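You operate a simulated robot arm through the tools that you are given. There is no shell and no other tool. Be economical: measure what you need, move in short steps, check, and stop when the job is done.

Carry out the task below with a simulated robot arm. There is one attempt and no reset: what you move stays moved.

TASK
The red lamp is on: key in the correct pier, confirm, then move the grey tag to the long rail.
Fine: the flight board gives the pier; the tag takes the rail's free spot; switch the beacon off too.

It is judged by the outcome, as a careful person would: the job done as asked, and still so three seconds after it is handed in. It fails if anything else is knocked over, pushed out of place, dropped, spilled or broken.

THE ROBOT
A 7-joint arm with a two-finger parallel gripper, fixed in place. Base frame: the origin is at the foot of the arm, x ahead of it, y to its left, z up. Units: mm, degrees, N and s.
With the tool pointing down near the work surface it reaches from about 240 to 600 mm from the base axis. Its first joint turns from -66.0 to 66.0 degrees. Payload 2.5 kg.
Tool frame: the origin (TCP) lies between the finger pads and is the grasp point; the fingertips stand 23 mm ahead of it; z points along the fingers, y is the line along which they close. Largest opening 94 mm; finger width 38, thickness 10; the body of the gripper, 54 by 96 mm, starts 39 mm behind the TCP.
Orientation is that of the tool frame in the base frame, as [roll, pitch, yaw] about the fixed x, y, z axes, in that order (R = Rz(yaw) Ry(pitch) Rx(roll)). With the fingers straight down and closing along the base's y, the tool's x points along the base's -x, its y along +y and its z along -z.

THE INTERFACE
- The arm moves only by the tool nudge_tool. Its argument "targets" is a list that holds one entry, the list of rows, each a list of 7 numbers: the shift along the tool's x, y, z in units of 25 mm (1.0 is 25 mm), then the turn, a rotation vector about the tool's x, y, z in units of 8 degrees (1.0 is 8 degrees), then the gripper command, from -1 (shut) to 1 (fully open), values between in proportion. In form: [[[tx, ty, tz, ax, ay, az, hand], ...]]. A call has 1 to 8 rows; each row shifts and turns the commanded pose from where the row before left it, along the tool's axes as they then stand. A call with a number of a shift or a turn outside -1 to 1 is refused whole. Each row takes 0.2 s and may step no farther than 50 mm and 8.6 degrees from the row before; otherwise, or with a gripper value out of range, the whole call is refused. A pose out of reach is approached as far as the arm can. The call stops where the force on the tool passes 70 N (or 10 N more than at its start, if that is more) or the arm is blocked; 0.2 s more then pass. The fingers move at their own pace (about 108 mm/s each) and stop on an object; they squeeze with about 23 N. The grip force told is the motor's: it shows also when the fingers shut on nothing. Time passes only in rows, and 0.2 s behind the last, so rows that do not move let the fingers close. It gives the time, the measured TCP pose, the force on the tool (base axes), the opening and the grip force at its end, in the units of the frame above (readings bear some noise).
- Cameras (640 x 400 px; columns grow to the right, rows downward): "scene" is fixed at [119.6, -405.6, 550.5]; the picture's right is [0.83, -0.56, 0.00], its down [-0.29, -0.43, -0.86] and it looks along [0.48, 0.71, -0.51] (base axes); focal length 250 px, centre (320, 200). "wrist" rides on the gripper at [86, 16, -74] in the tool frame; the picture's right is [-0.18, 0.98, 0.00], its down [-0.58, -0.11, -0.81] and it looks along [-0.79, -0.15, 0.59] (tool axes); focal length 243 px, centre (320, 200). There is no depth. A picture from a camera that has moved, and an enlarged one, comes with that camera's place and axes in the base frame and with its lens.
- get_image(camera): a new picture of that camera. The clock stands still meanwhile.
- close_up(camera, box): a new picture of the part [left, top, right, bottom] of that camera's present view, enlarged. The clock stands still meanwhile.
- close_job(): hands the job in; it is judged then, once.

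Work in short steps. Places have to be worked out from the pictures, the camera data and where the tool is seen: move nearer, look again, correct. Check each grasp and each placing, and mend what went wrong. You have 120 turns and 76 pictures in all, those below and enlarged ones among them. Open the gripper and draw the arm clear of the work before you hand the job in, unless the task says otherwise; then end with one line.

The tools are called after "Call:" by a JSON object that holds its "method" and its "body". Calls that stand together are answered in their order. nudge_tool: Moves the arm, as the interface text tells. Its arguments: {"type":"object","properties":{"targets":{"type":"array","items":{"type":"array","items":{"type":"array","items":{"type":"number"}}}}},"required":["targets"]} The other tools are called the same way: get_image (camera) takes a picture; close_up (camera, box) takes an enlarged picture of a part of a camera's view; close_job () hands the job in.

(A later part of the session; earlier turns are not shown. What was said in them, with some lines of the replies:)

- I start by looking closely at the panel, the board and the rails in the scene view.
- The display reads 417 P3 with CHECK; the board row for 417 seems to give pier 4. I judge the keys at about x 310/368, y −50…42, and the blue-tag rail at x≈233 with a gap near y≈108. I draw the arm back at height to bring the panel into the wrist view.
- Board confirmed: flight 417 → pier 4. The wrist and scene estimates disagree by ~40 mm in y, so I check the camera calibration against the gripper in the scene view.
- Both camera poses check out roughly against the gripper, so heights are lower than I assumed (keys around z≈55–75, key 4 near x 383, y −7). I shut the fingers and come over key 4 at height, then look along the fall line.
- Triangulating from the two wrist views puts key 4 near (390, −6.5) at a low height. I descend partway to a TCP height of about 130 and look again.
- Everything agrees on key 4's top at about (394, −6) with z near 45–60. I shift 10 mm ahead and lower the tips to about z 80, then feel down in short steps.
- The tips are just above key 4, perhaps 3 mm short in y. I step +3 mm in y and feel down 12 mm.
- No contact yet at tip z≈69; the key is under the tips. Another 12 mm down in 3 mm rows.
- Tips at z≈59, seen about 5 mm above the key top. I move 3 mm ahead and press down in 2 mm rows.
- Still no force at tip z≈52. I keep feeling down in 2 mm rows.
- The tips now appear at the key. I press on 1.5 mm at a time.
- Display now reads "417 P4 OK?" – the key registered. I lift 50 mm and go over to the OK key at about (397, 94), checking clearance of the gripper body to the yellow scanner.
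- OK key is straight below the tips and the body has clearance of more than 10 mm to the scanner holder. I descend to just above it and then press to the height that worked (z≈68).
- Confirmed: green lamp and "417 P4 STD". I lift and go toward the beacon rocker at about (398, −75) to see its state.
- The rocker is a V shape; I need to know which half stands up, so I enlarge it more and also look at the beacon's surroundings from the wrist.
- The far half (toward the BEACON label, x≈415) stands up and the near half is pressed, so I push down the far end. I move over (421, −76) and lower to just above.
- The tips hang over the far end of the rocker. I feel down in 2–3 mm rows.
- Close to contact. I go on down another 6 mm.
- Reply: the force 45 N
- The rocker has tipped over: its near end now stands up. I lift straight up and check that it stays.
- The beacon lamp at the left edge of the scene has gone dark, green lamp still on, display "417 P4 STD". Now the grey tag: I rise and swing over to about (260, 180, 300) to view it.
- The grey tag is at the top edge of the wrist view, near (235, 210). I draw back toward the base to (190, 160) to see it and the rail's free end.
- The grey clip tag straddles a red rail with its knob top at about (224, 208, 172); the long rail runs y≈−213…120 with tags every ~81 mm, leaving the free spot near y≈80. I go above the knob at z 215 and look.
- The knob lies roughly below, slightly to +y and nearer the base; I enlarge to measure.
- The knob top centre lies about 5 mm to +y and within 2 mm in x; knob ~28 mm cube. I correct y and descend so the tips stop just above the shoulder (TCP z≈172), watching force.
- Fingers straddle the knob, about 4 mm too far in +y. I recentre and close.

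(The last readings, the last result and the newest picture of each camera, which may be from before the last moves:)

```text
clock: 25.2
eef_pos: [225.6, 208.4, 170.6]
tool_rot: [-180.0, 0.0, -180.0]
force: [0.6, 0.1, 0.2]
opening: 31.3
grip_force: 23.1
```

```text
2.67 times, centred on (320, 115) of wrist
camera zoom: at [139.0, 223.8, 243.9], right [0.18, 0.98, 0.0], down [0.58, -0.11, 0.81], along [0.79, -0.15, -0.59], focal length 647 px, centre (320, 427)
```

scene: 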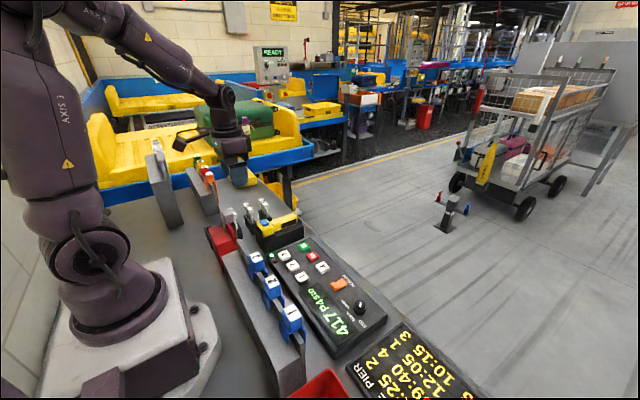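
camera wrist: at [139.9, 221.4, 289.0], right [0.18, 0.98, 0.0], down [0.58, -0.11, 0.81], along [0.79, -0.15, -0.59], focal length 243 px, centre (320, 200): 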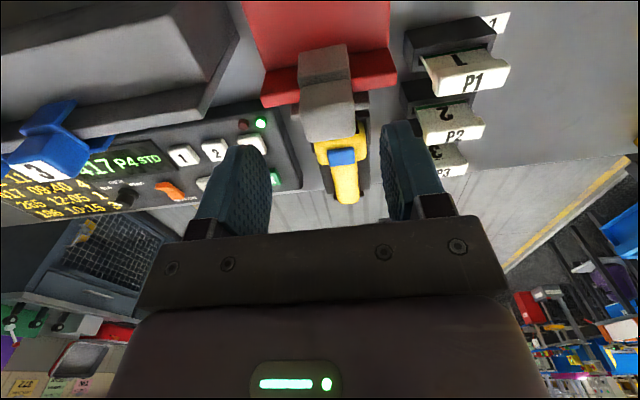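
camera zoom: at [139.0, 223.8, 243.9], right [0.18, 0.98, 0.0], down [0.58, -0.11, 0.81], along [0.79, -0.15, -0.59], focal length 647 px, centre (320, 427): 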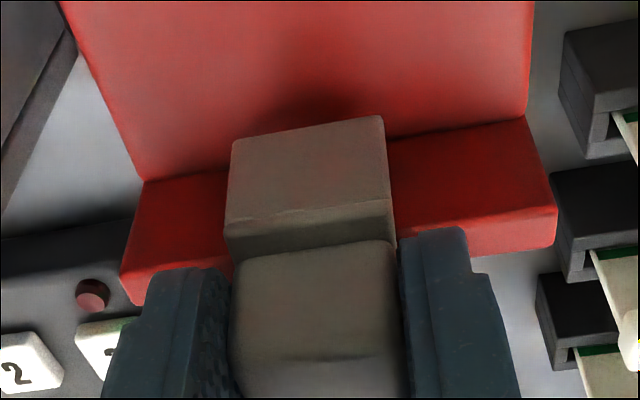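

Gripped at 31 mm. I lift straight up 75 mm and check that the tag came off.

Call:
{"method": "nudge_tool", "body": {"targets": [[[0, 0, -0.4, 0, 0, 0, -1], [0, 0, -0.6, 0, 0, 0, -1], [0, 0, -1, 0, 0, 0, -1], [0, 0, -1, 0, 0, 0, -1]]]}}

Call:
{"method": "get_image", "body": {"camera": "wrist"}}

Call:
{"method": "close_up", "body": {"camera": "scene", "box": [170, 150, 298, 230]}}

```text
clock: 26.2
eef_pos: [224.9, 208.4, 243.3]
tool_rot: [179.9, 0.0, -179.9]
force: [0.4, -0.9, 0.0]
opening: 31.6
grip_force: 23.4
```

```text
28 pictures are left
camera wrist: at [139.0, 223.7, 317.8], right [0.18, 0.98, 0.0], down [0.58, -0.11, 0.81], along [0.79, -0.15, -0.59], focal length 243 px, centre (320, 200)
```

wrist: 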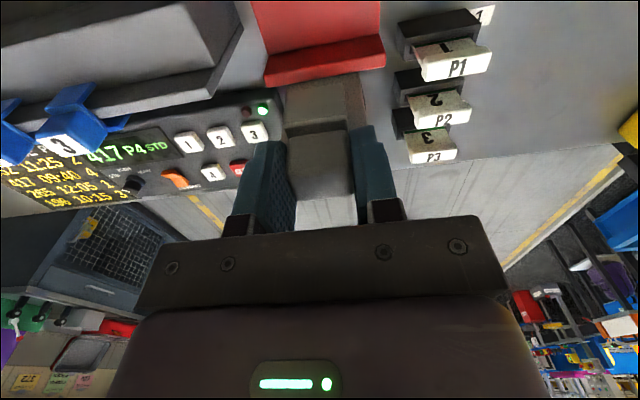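

```text
5.00 times, centred on (234, 190) of scene
camera zoom: at [119.6, -405.6, 550.5], right [0.83, -0.56, 0.0], down [-0.29, -0.43, -0.86], along [0.48, 0.71, -0.51], focal length 1252 px, centre (750, 250)
```

zoom: 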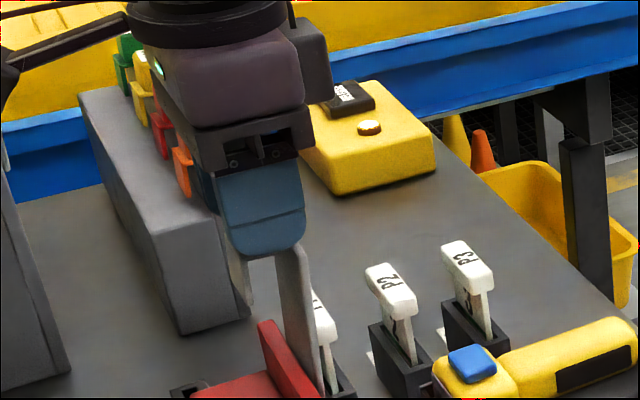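

The tag is off, with a long leg on its +x side. I lift 50 mm more so the leg clears everything, then move over to y≈84 along the rail.

Call:
{"method": "nudge_tool", "body": {"targets": [[[0, 0, -1, 0, 0, 0, -1], [0, 0, -1, 0, 0, 0, -1], [0, -1, 0, 0, 0, 0, -1], [0, -1, 0, 0, 0, 0, -1], [0, -1, 0, 0, 0, 0, -1], [0, -1, 0, 0, 0, 0, -1], [0, -1, 0, 0, 0, 0, -1], [0, 0, 0, 0, 0, 0, -1]]]}}

Call:
{"method": "get_image", "body": {"camera": "wrist"}}

Call:
{"method": "close_up", "body": {"camera": "scene", "box": [190, 170, 350, 370]}}

```text
clock: 28.0
eef_pos: [225.2, 83.0, 293.6]
tool_rot: [179.9, -0.1, 180.0]
force: [-0.1, 0.0, -0.4]
opening: 31.6
grip_force: 22.7
```

```text
26 pictures are left
camera wrist: at [139.2, 98.8, 368.3], right [0.18, 0.98, 0.0], down [0.58, -0.11, 0.81], along [0.79, -0.15, -0.59], focal length 243 px, centre (320, 200)
```

wrist: 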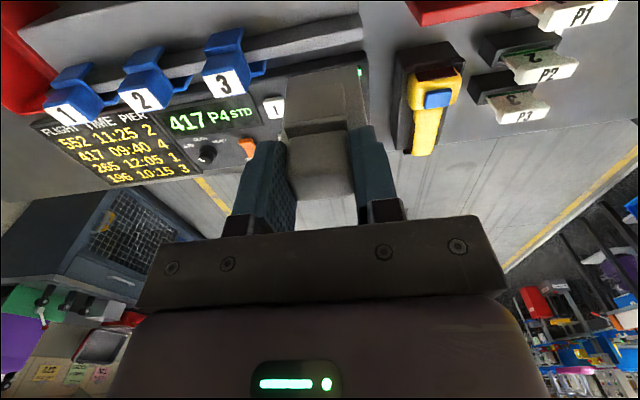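

```text
2.00 times, centred on (270, 270) of scene
camera zoom: at [119.6, -405.6, 550.5], right [0.83, -0.56, 0.0], down [-0.29, -0.43, -0.86], along [0.48, 0.71, -0.51], focal length 501 px, centre (420, 60)
```

zoom: 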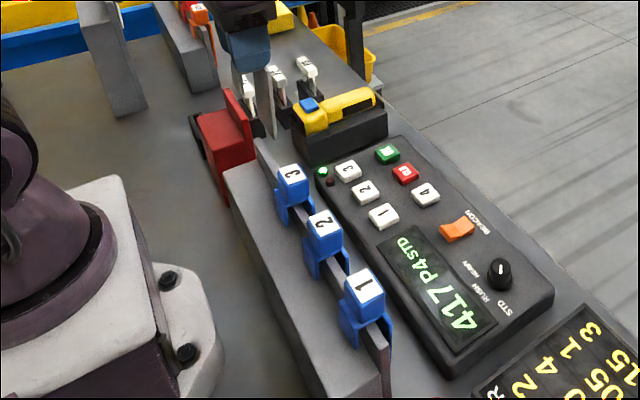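

Reach is fine here. I measure the blue tags and rail end from this wrist view.

Call:
{"method": "close_up", "body": {"camera": "wrist", "box": [40, 0, 200, 120]}}

Call:
{"method": "close_up", "body": {"camera": "wrist", "box": [180, 0, 380, 125]}}

Call:
{"method": "close_up", "body": {"camera": "scene", "box": [220, 220, 348, 320]}}

```text
3.33 times, centred on (120, 60) of wrist
camera zoom: at [139.2, 98.8, 368.3], right [0.18, 0.98, 0.0], down [0.58, -0.11, 0.81], along [0.79, -0.15, -0.59], focal length 809 px, centre (987, 667)
```

zoom: 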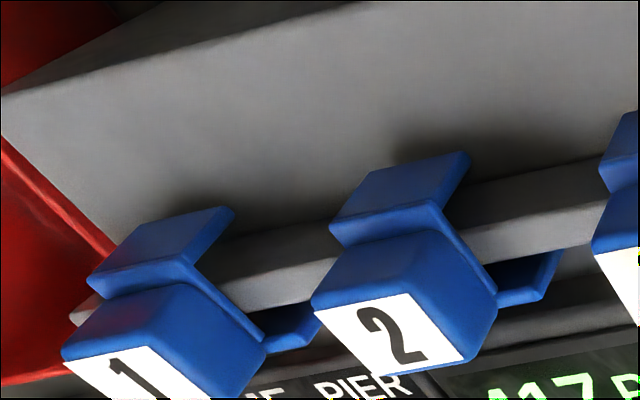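

```text
3.20 times, centred on (280, 62) of wrist
camera zoom: at [139.2, 98.8, 368.3], right [0.18, 0.98, 0.0], down [0.58, -0.11, 0.81], along [0.79, -0.15, -0.59], focal length 776 px, centre (448, 640)
```

zoom: 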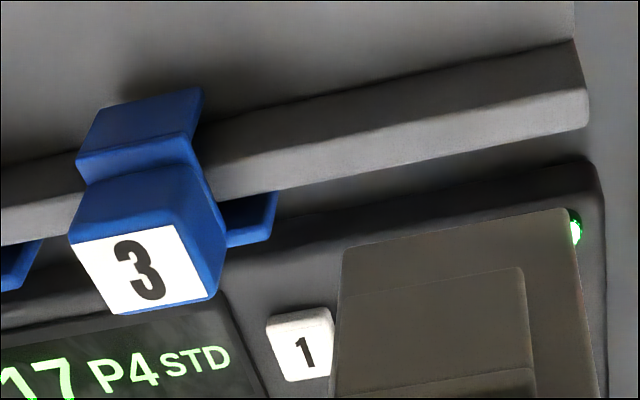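

```text
4.00 times, centred on (284, 270) of scene
camera zoom: at [119.6, -405.6, 550.5], right [0.83, -0.56, 0.0], down [-0.29, -0.43, -0.86], along [0.48, 0.71, -0.51], focal length 1001 px, centre (464, -80)
```

zoom: 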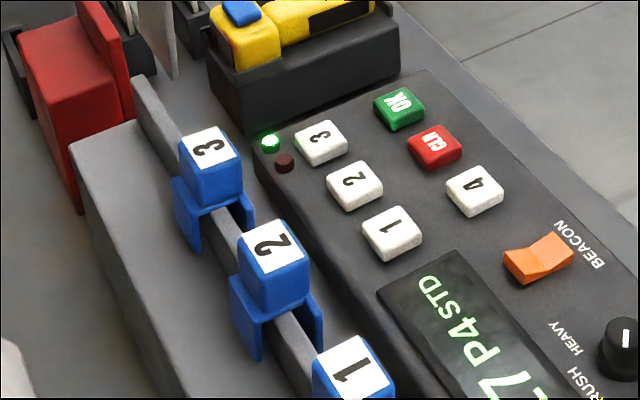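

Blue tags sit at y ≈ −160, −80, 0 (spacing ~80), x ≈ 228, so the free spot is y ≈ 80. I shift to (226.7, 80), lower until the long leg is just above the rail, and look.

Call:
{"method": "nudge_tool", "body": {"targets": [[[-0.06, -0.12, 0, 0, 0, 0, -1], [0, 0, 0.5, 0, 0, 0, -1], [0, 0, 0.4, 0, 0, 0, -1], [0, 0, 0, 0, 0, 0, -1]]]}}

Call:
{"method": "close_up", "body": {"camera": "scene", "box": [200, 160, 312, 240]}}

Call:
{"method": "close_up", "body": {"camera": "wrist", "box": [180, 0, 420, 150]}}

```text
clock: 29.0
eef_pos: [228.3, 79.2, 272.1]
tool_rot: [180.0, 0.1, -179.9]
force: [0.5, -0.2, -1.0]
opening: 31.4
grip_force: 22.9
```

```text
5.00 times, centred on (256, 200) of scene
camera zoom: at [119.6, -405.6, 550.5], right [0.83, -0.56, 0.0], down [-0.29, -0.43, -0.86], along [0.48, 0.71, -0.51], focal length 1252 px, centre (640, 200)
```

zoom: 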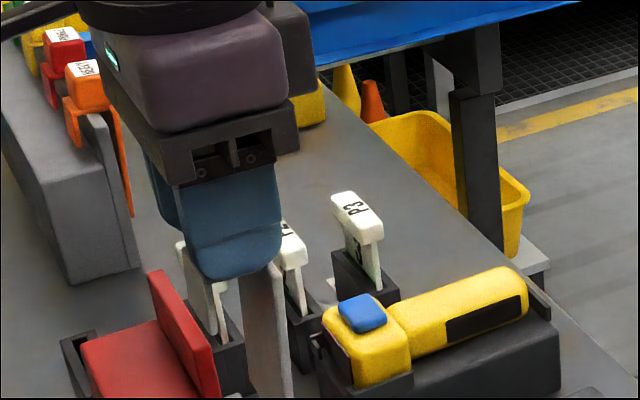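

```text
2.67 times, centred on (300, 75) of wrist
camera zoom: at [141.0, 95.0, 345.7], right [0.18, 0.98, 0.0], down [0.58, -0.11, 0.81], along [0.79, -0.15, -0.59], focal length 647 px, centre (373, 533)
```

zoom: 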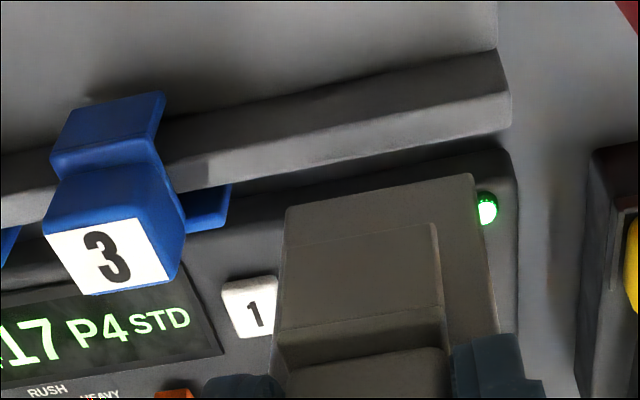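

Rail x matches the red rail within 1 mm, so lowering straight down should seat it. I descend in small rows with force checks.

Call:
{"method": "nudge_tool", "body": {"targets": [[[0, 0, 0.3, 0, 0, 0, -1], [0, 0, 0.3, 0, 0, 0, -1], [0, 0, 0.3, 0, 0, 0, -1], [0, 0, 0, 0, 0, 0, -1]]]}}

Call:
{"method": "close_up", "body": {"camera": "scene", "box": [210, 180, 306, 250]}}

Call:
{"method": "close_up", "body": {"camera": "wrist", "box": [180, 0, 420, 150]}}

```text
clock: 30.0
eef_pos: [228.1, 79.2, 250.8]
tool_rot: [-179.9, 0.0, -179.9]
force: [0.4, 0.1, -0.3]
opening: 31.7
grip_force: 23.1
```

```text
5.71 times, centred on (258, 215) of scene
camera zoom: at [119.6, -405.6, 550.5], right [0.83, -0.56, 0.0], down [-0.29, -0.43, -0.86], along [0.48, 0.71, -0.51], focal length 1431 px, centre (674, 114)
```

zoom: 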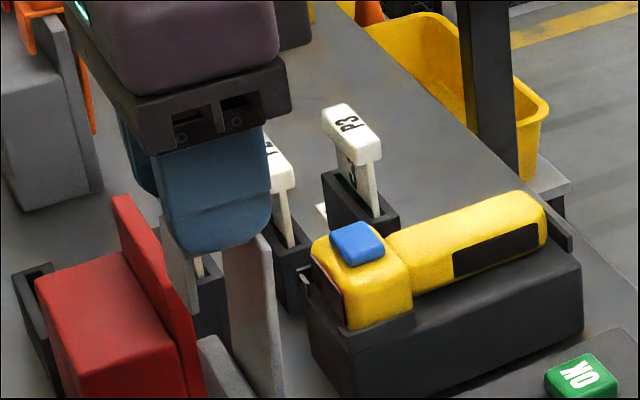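

```text
2.67 times, centred on (300, 75) of wrist
camera zoom: at [140.3, 95.9, 323.2], right [0.18, 0.98, 0.0], down [0.58, -0.11, 0.81], along [0.79, -0.15, -0.59], focal length 647 px, centre (373, 533)
```

zoom: 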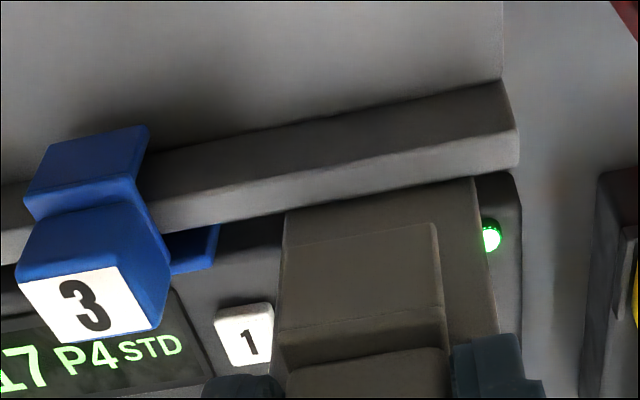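

The long leg passes beyond the rail's far side and the short leg is on the near side. I trim x by −1.2 mm and go on down to z≈212.

Call:
{"method": "nudge_tool", "body": {"targets": [[[0.05, 0.02, 0.4, 0, 0, 0, -1], [0, 0, 0.4, 0, 0, 0, -1], [0, 0, 0.4, 0, 0, 0, -1], [0, 0, 0.3, 0, 0, 0, -1], [0, 0, 0, 0, 0, 0, -1]]]}}

Call:
{"method": "close_up", "body": {"camera": "scene", "box": [210, 200, 290, 260]}}

Call:
{"method": "close_up", "body": {"camera": "wrist", "box": [180, 0, 420, 150]}}

```text
clock: 31.2
eef_pos: [225.9, 79.5, 211.6]
tool_rot: [180.0, 0.0, -180.0]
force: [-0.3, -0.4, -1.0]
opening: 31.7
grip_force: 23.0
```

```text
6.67 times, centred on (250, 230) of scene
camera zoom: at [119.6, -405.6, 550.5], right [0.83, -0.56, 0.0], down [-0.29, -0.43, -0.86], along [0.48, 0.71, -0.51], focal length 1669 px, centre (787, 0)
```

zoom: 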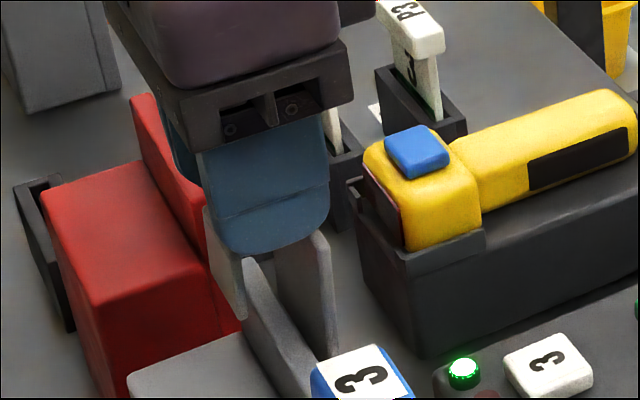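

```text
2.67 times, centred on (300, 75) of wrist
camera zoom: at [139.5, 96.0, 285.7], right [0.18, 0.98, 0.0], down [0.58, -0.11, 0.81], along [0.79, -0.15, -0.59], focal length 647 px, centre (373, 533)
```

zoom: 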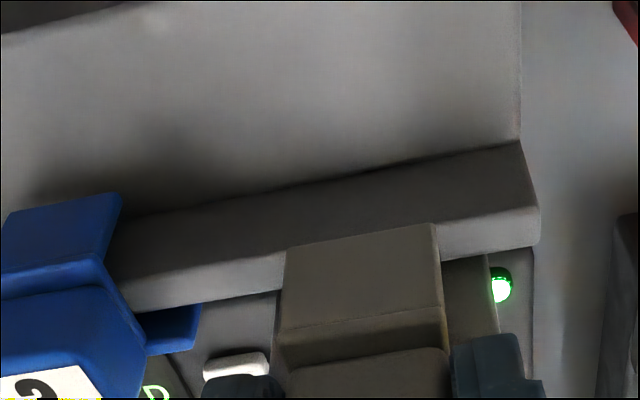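

The rail lies between the two legs. I continue lowering toward z≈172 in small rows.

Call:
{"method": "nudge_tool", "body": {"targets": [[[0, 0, 0.3, 0, 0, 0, -1], [0, 0, 0.3, 0, 0, 0, -1], [0, 0, 0.3, 0, 0, 0, -1], [0, 0, 0.2, 0, 0, 0, -1], [0, 0, 0.2, 0, 0, 0, -1], [0, 0, 0, 0, 0, 0, -1]]]}}

Call:
{"method": "close_up", "body": {"camera": "scene", "box": [210, 200, 290, 260]}}

Call:
{"method": "close_up", "body": {"camera": "wrist", "box": [180, 0, 420, 150]}}

```text
clock: 32.6
eef_pos: [226.3, 80.2, 180.2]
tool_rot: [180.0, -0.1, 180.0]
force: [-0.3, -0.5, -0.9]
opening: 31.4
grip_force: 22.6
```

```text
6.67 times, centred on (250, 230) of scene
camera zoom: at [119.6, -405.6, 550.5], right [0.83, -0.56, 0.0], down [-0.29, -0.43, -0.86], along [0.48, 0.71, -0.51], focal length 1669 px, centre (787, 0)
```

zoom: 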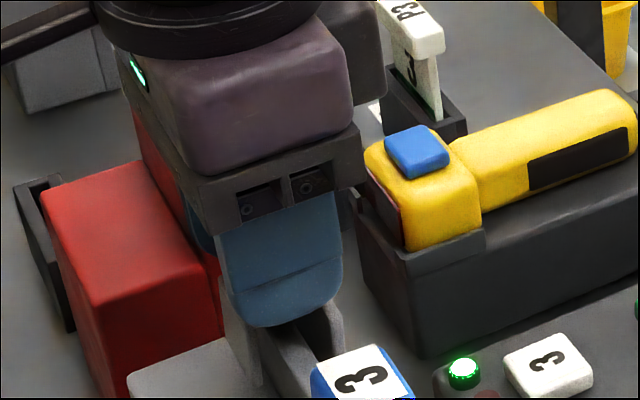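

```text
2.67 times, centred on (300, 75) of wrist
camera zoom: at [139.3, 95.8, 254.1], right [0.18, 0.98, 0.0], down [0.58, -0.11, 0.81], along [0.79, -0.15, -0.59], focal length 647 px, centre (373, 533)
```

zoom: 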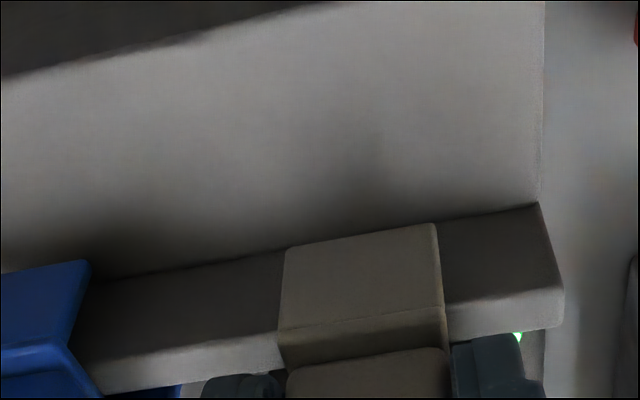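

Well engaged at z 180 without force. I lower in 2 mm rows until it bears on the rail.

Call:
{"method": "nudge_tool", "body": {"targets": [[[0, 0, 0.12, 0, 0, 0, -1], [0, 0, 0.1, 0, 0, 0, -1], [0, 0, 0.08, 0, 0, 0, -1], [0, 0, 0.08, 0, 0, 0, -1], [0, 0, 0, 0, 0, 0, -1]]]}}

```text
clock: 33.8
eef_pos: [226.2, 80.2, 170.9]
tool_rot: [179.9, -0.1, 179.9]
force: [-1.2, 0.0, 2.3]
opening: 31.2
grip_force: 23.3
```

Light contact at z≈171, the same height as on the red rail: seated. I open to 60 mm and check before rising.

Call:
{"method": "nudge_tool", "body": {"targets": [[[0, 0, 0, 0, 0, 0, -0.1], [0, 0, 0, 0, 0, 0, 0.25], [0, 0, 0, 0, 0, 0, 0.25], [0, 0, 0, 0, 0, 0, 0.25]]]}}

Call:
{"method": "nudge_tool", "body": {"targets": [[[0, 0, -0.5, 0, 0, 0, 0.25], [0, 0, -1, 0, 0, 0, 0.25], [0, 0, -1, 0, 0, 0, 0.25], [0, 0, -1, 0, 0, 0, 0.25], [0, 0, -1, 0, 0, 0, 0.25]]]}}

Call:
{"method": "get_image", "body": {"camera": "wrist"}}

Call:
{"method": "close_up", "body": {"camera": "scene", "box": [200, 190, 360, 290]}}

```text
clock: 34.8
eef_pos: [225.5, 79.0, 170.0]
tool_rot: [180.0, 0.0, -179.9]
force: [0.7, 0.6, -0.3]
opening: 59.0
grip_force: 0.0
```

```text
clock: 36.0
eef_pos: [225.2, 80.2, 282.3]
tool_rot: [-180.0, 0.0, 180.0]
force: [-0.1, -0.4, 0.2]
opening: 58.6
grip_force: 0.1
```

```text
13 pictures are left
camera wrist: at [138.5, 95.6, 356.9], right [0.18, 0.98, 0.0], down [0.58, -0.11, 0.81], along [0.79, -0.15, -0.59], focal length 243 px, centre (320, 200)
```

wrist: 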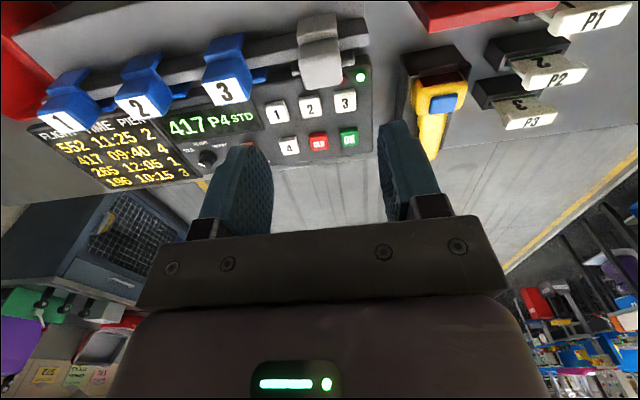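

```text
4.00 times, centred on (280, 240) of scene
camera zoom: at [119.6, -405.6, 550.5], right [0.83, -0.56, 0.0], down [-0.29, -0.43, -0.86], along [0.48, 0.71, -0.51], focal length 1001 px, centre (480, 40)
```

zoom: 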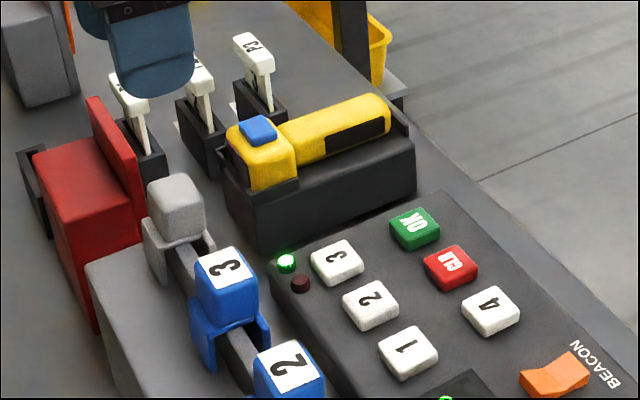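

The grey tag sits upright and seated, evenly spaced in line after tag 3. I open fully, draw the arm up and clear, and take a final look.

Call:
{"method": "nudge_tool", "body": {"targets": [[[-0.5, 0, -1, 0, 0, 0, 1], [-1, 0, -1, 0, 0, 0, 1], [-1, 0, -1, 0, 0, 0, 1], [-1, 0, -0.5, 0, 0, 0, 1], [-1, 0, 0, 0, 0, 0, 1], [0, 0, 0, 0, 0, 0, 1]]]}}

Call:
{"method": "get_image", "body": {"camera": "scene"}}

Call:
{"method": "close_up", "body": {"camera": "scene", "box": [220, 210, 380, 340]}}

```text
clock: 37.4
eef_pos: [338.4, 79.5, 369.1]
tool_rot: [179.9, 0.0, 179.9]
force: [-0.4, 0.4, 0.1]
opening: 93.8
grip_force: 0.0
```

```text
11 pictures are left
```

scene: 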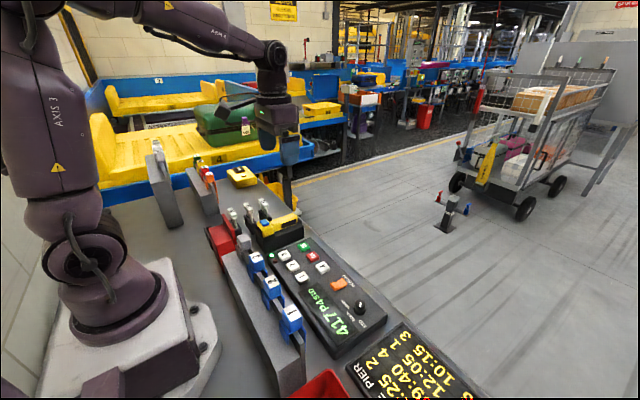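

```text
3.08 times, centred on (300, 275) of scene
camera zoom: at [119.6, -405.6, 550.5], right [0.83, -0.56, 0.0], down [-0.29, -0.43, -0.86], along [0.48, 0.71, -0.51], focal length 770 px, centre (382, -31)
```

zoom: 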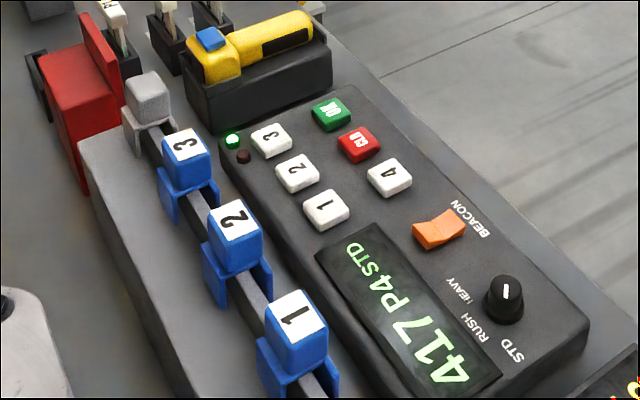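

The display reads 417 P4, the green lamp is lit, the rocker is still over in its new position, and the tag is seated on the rail with the arm clear. I hand in.

Call:
{"method": "close_job", "body": {}}

```text
The job is handed in.
```

Pier 4 is keyed in for flight 417 and confirmed with the green lamp on, the beacon is switched off, and the grey tag sits in the long rail's free spot.
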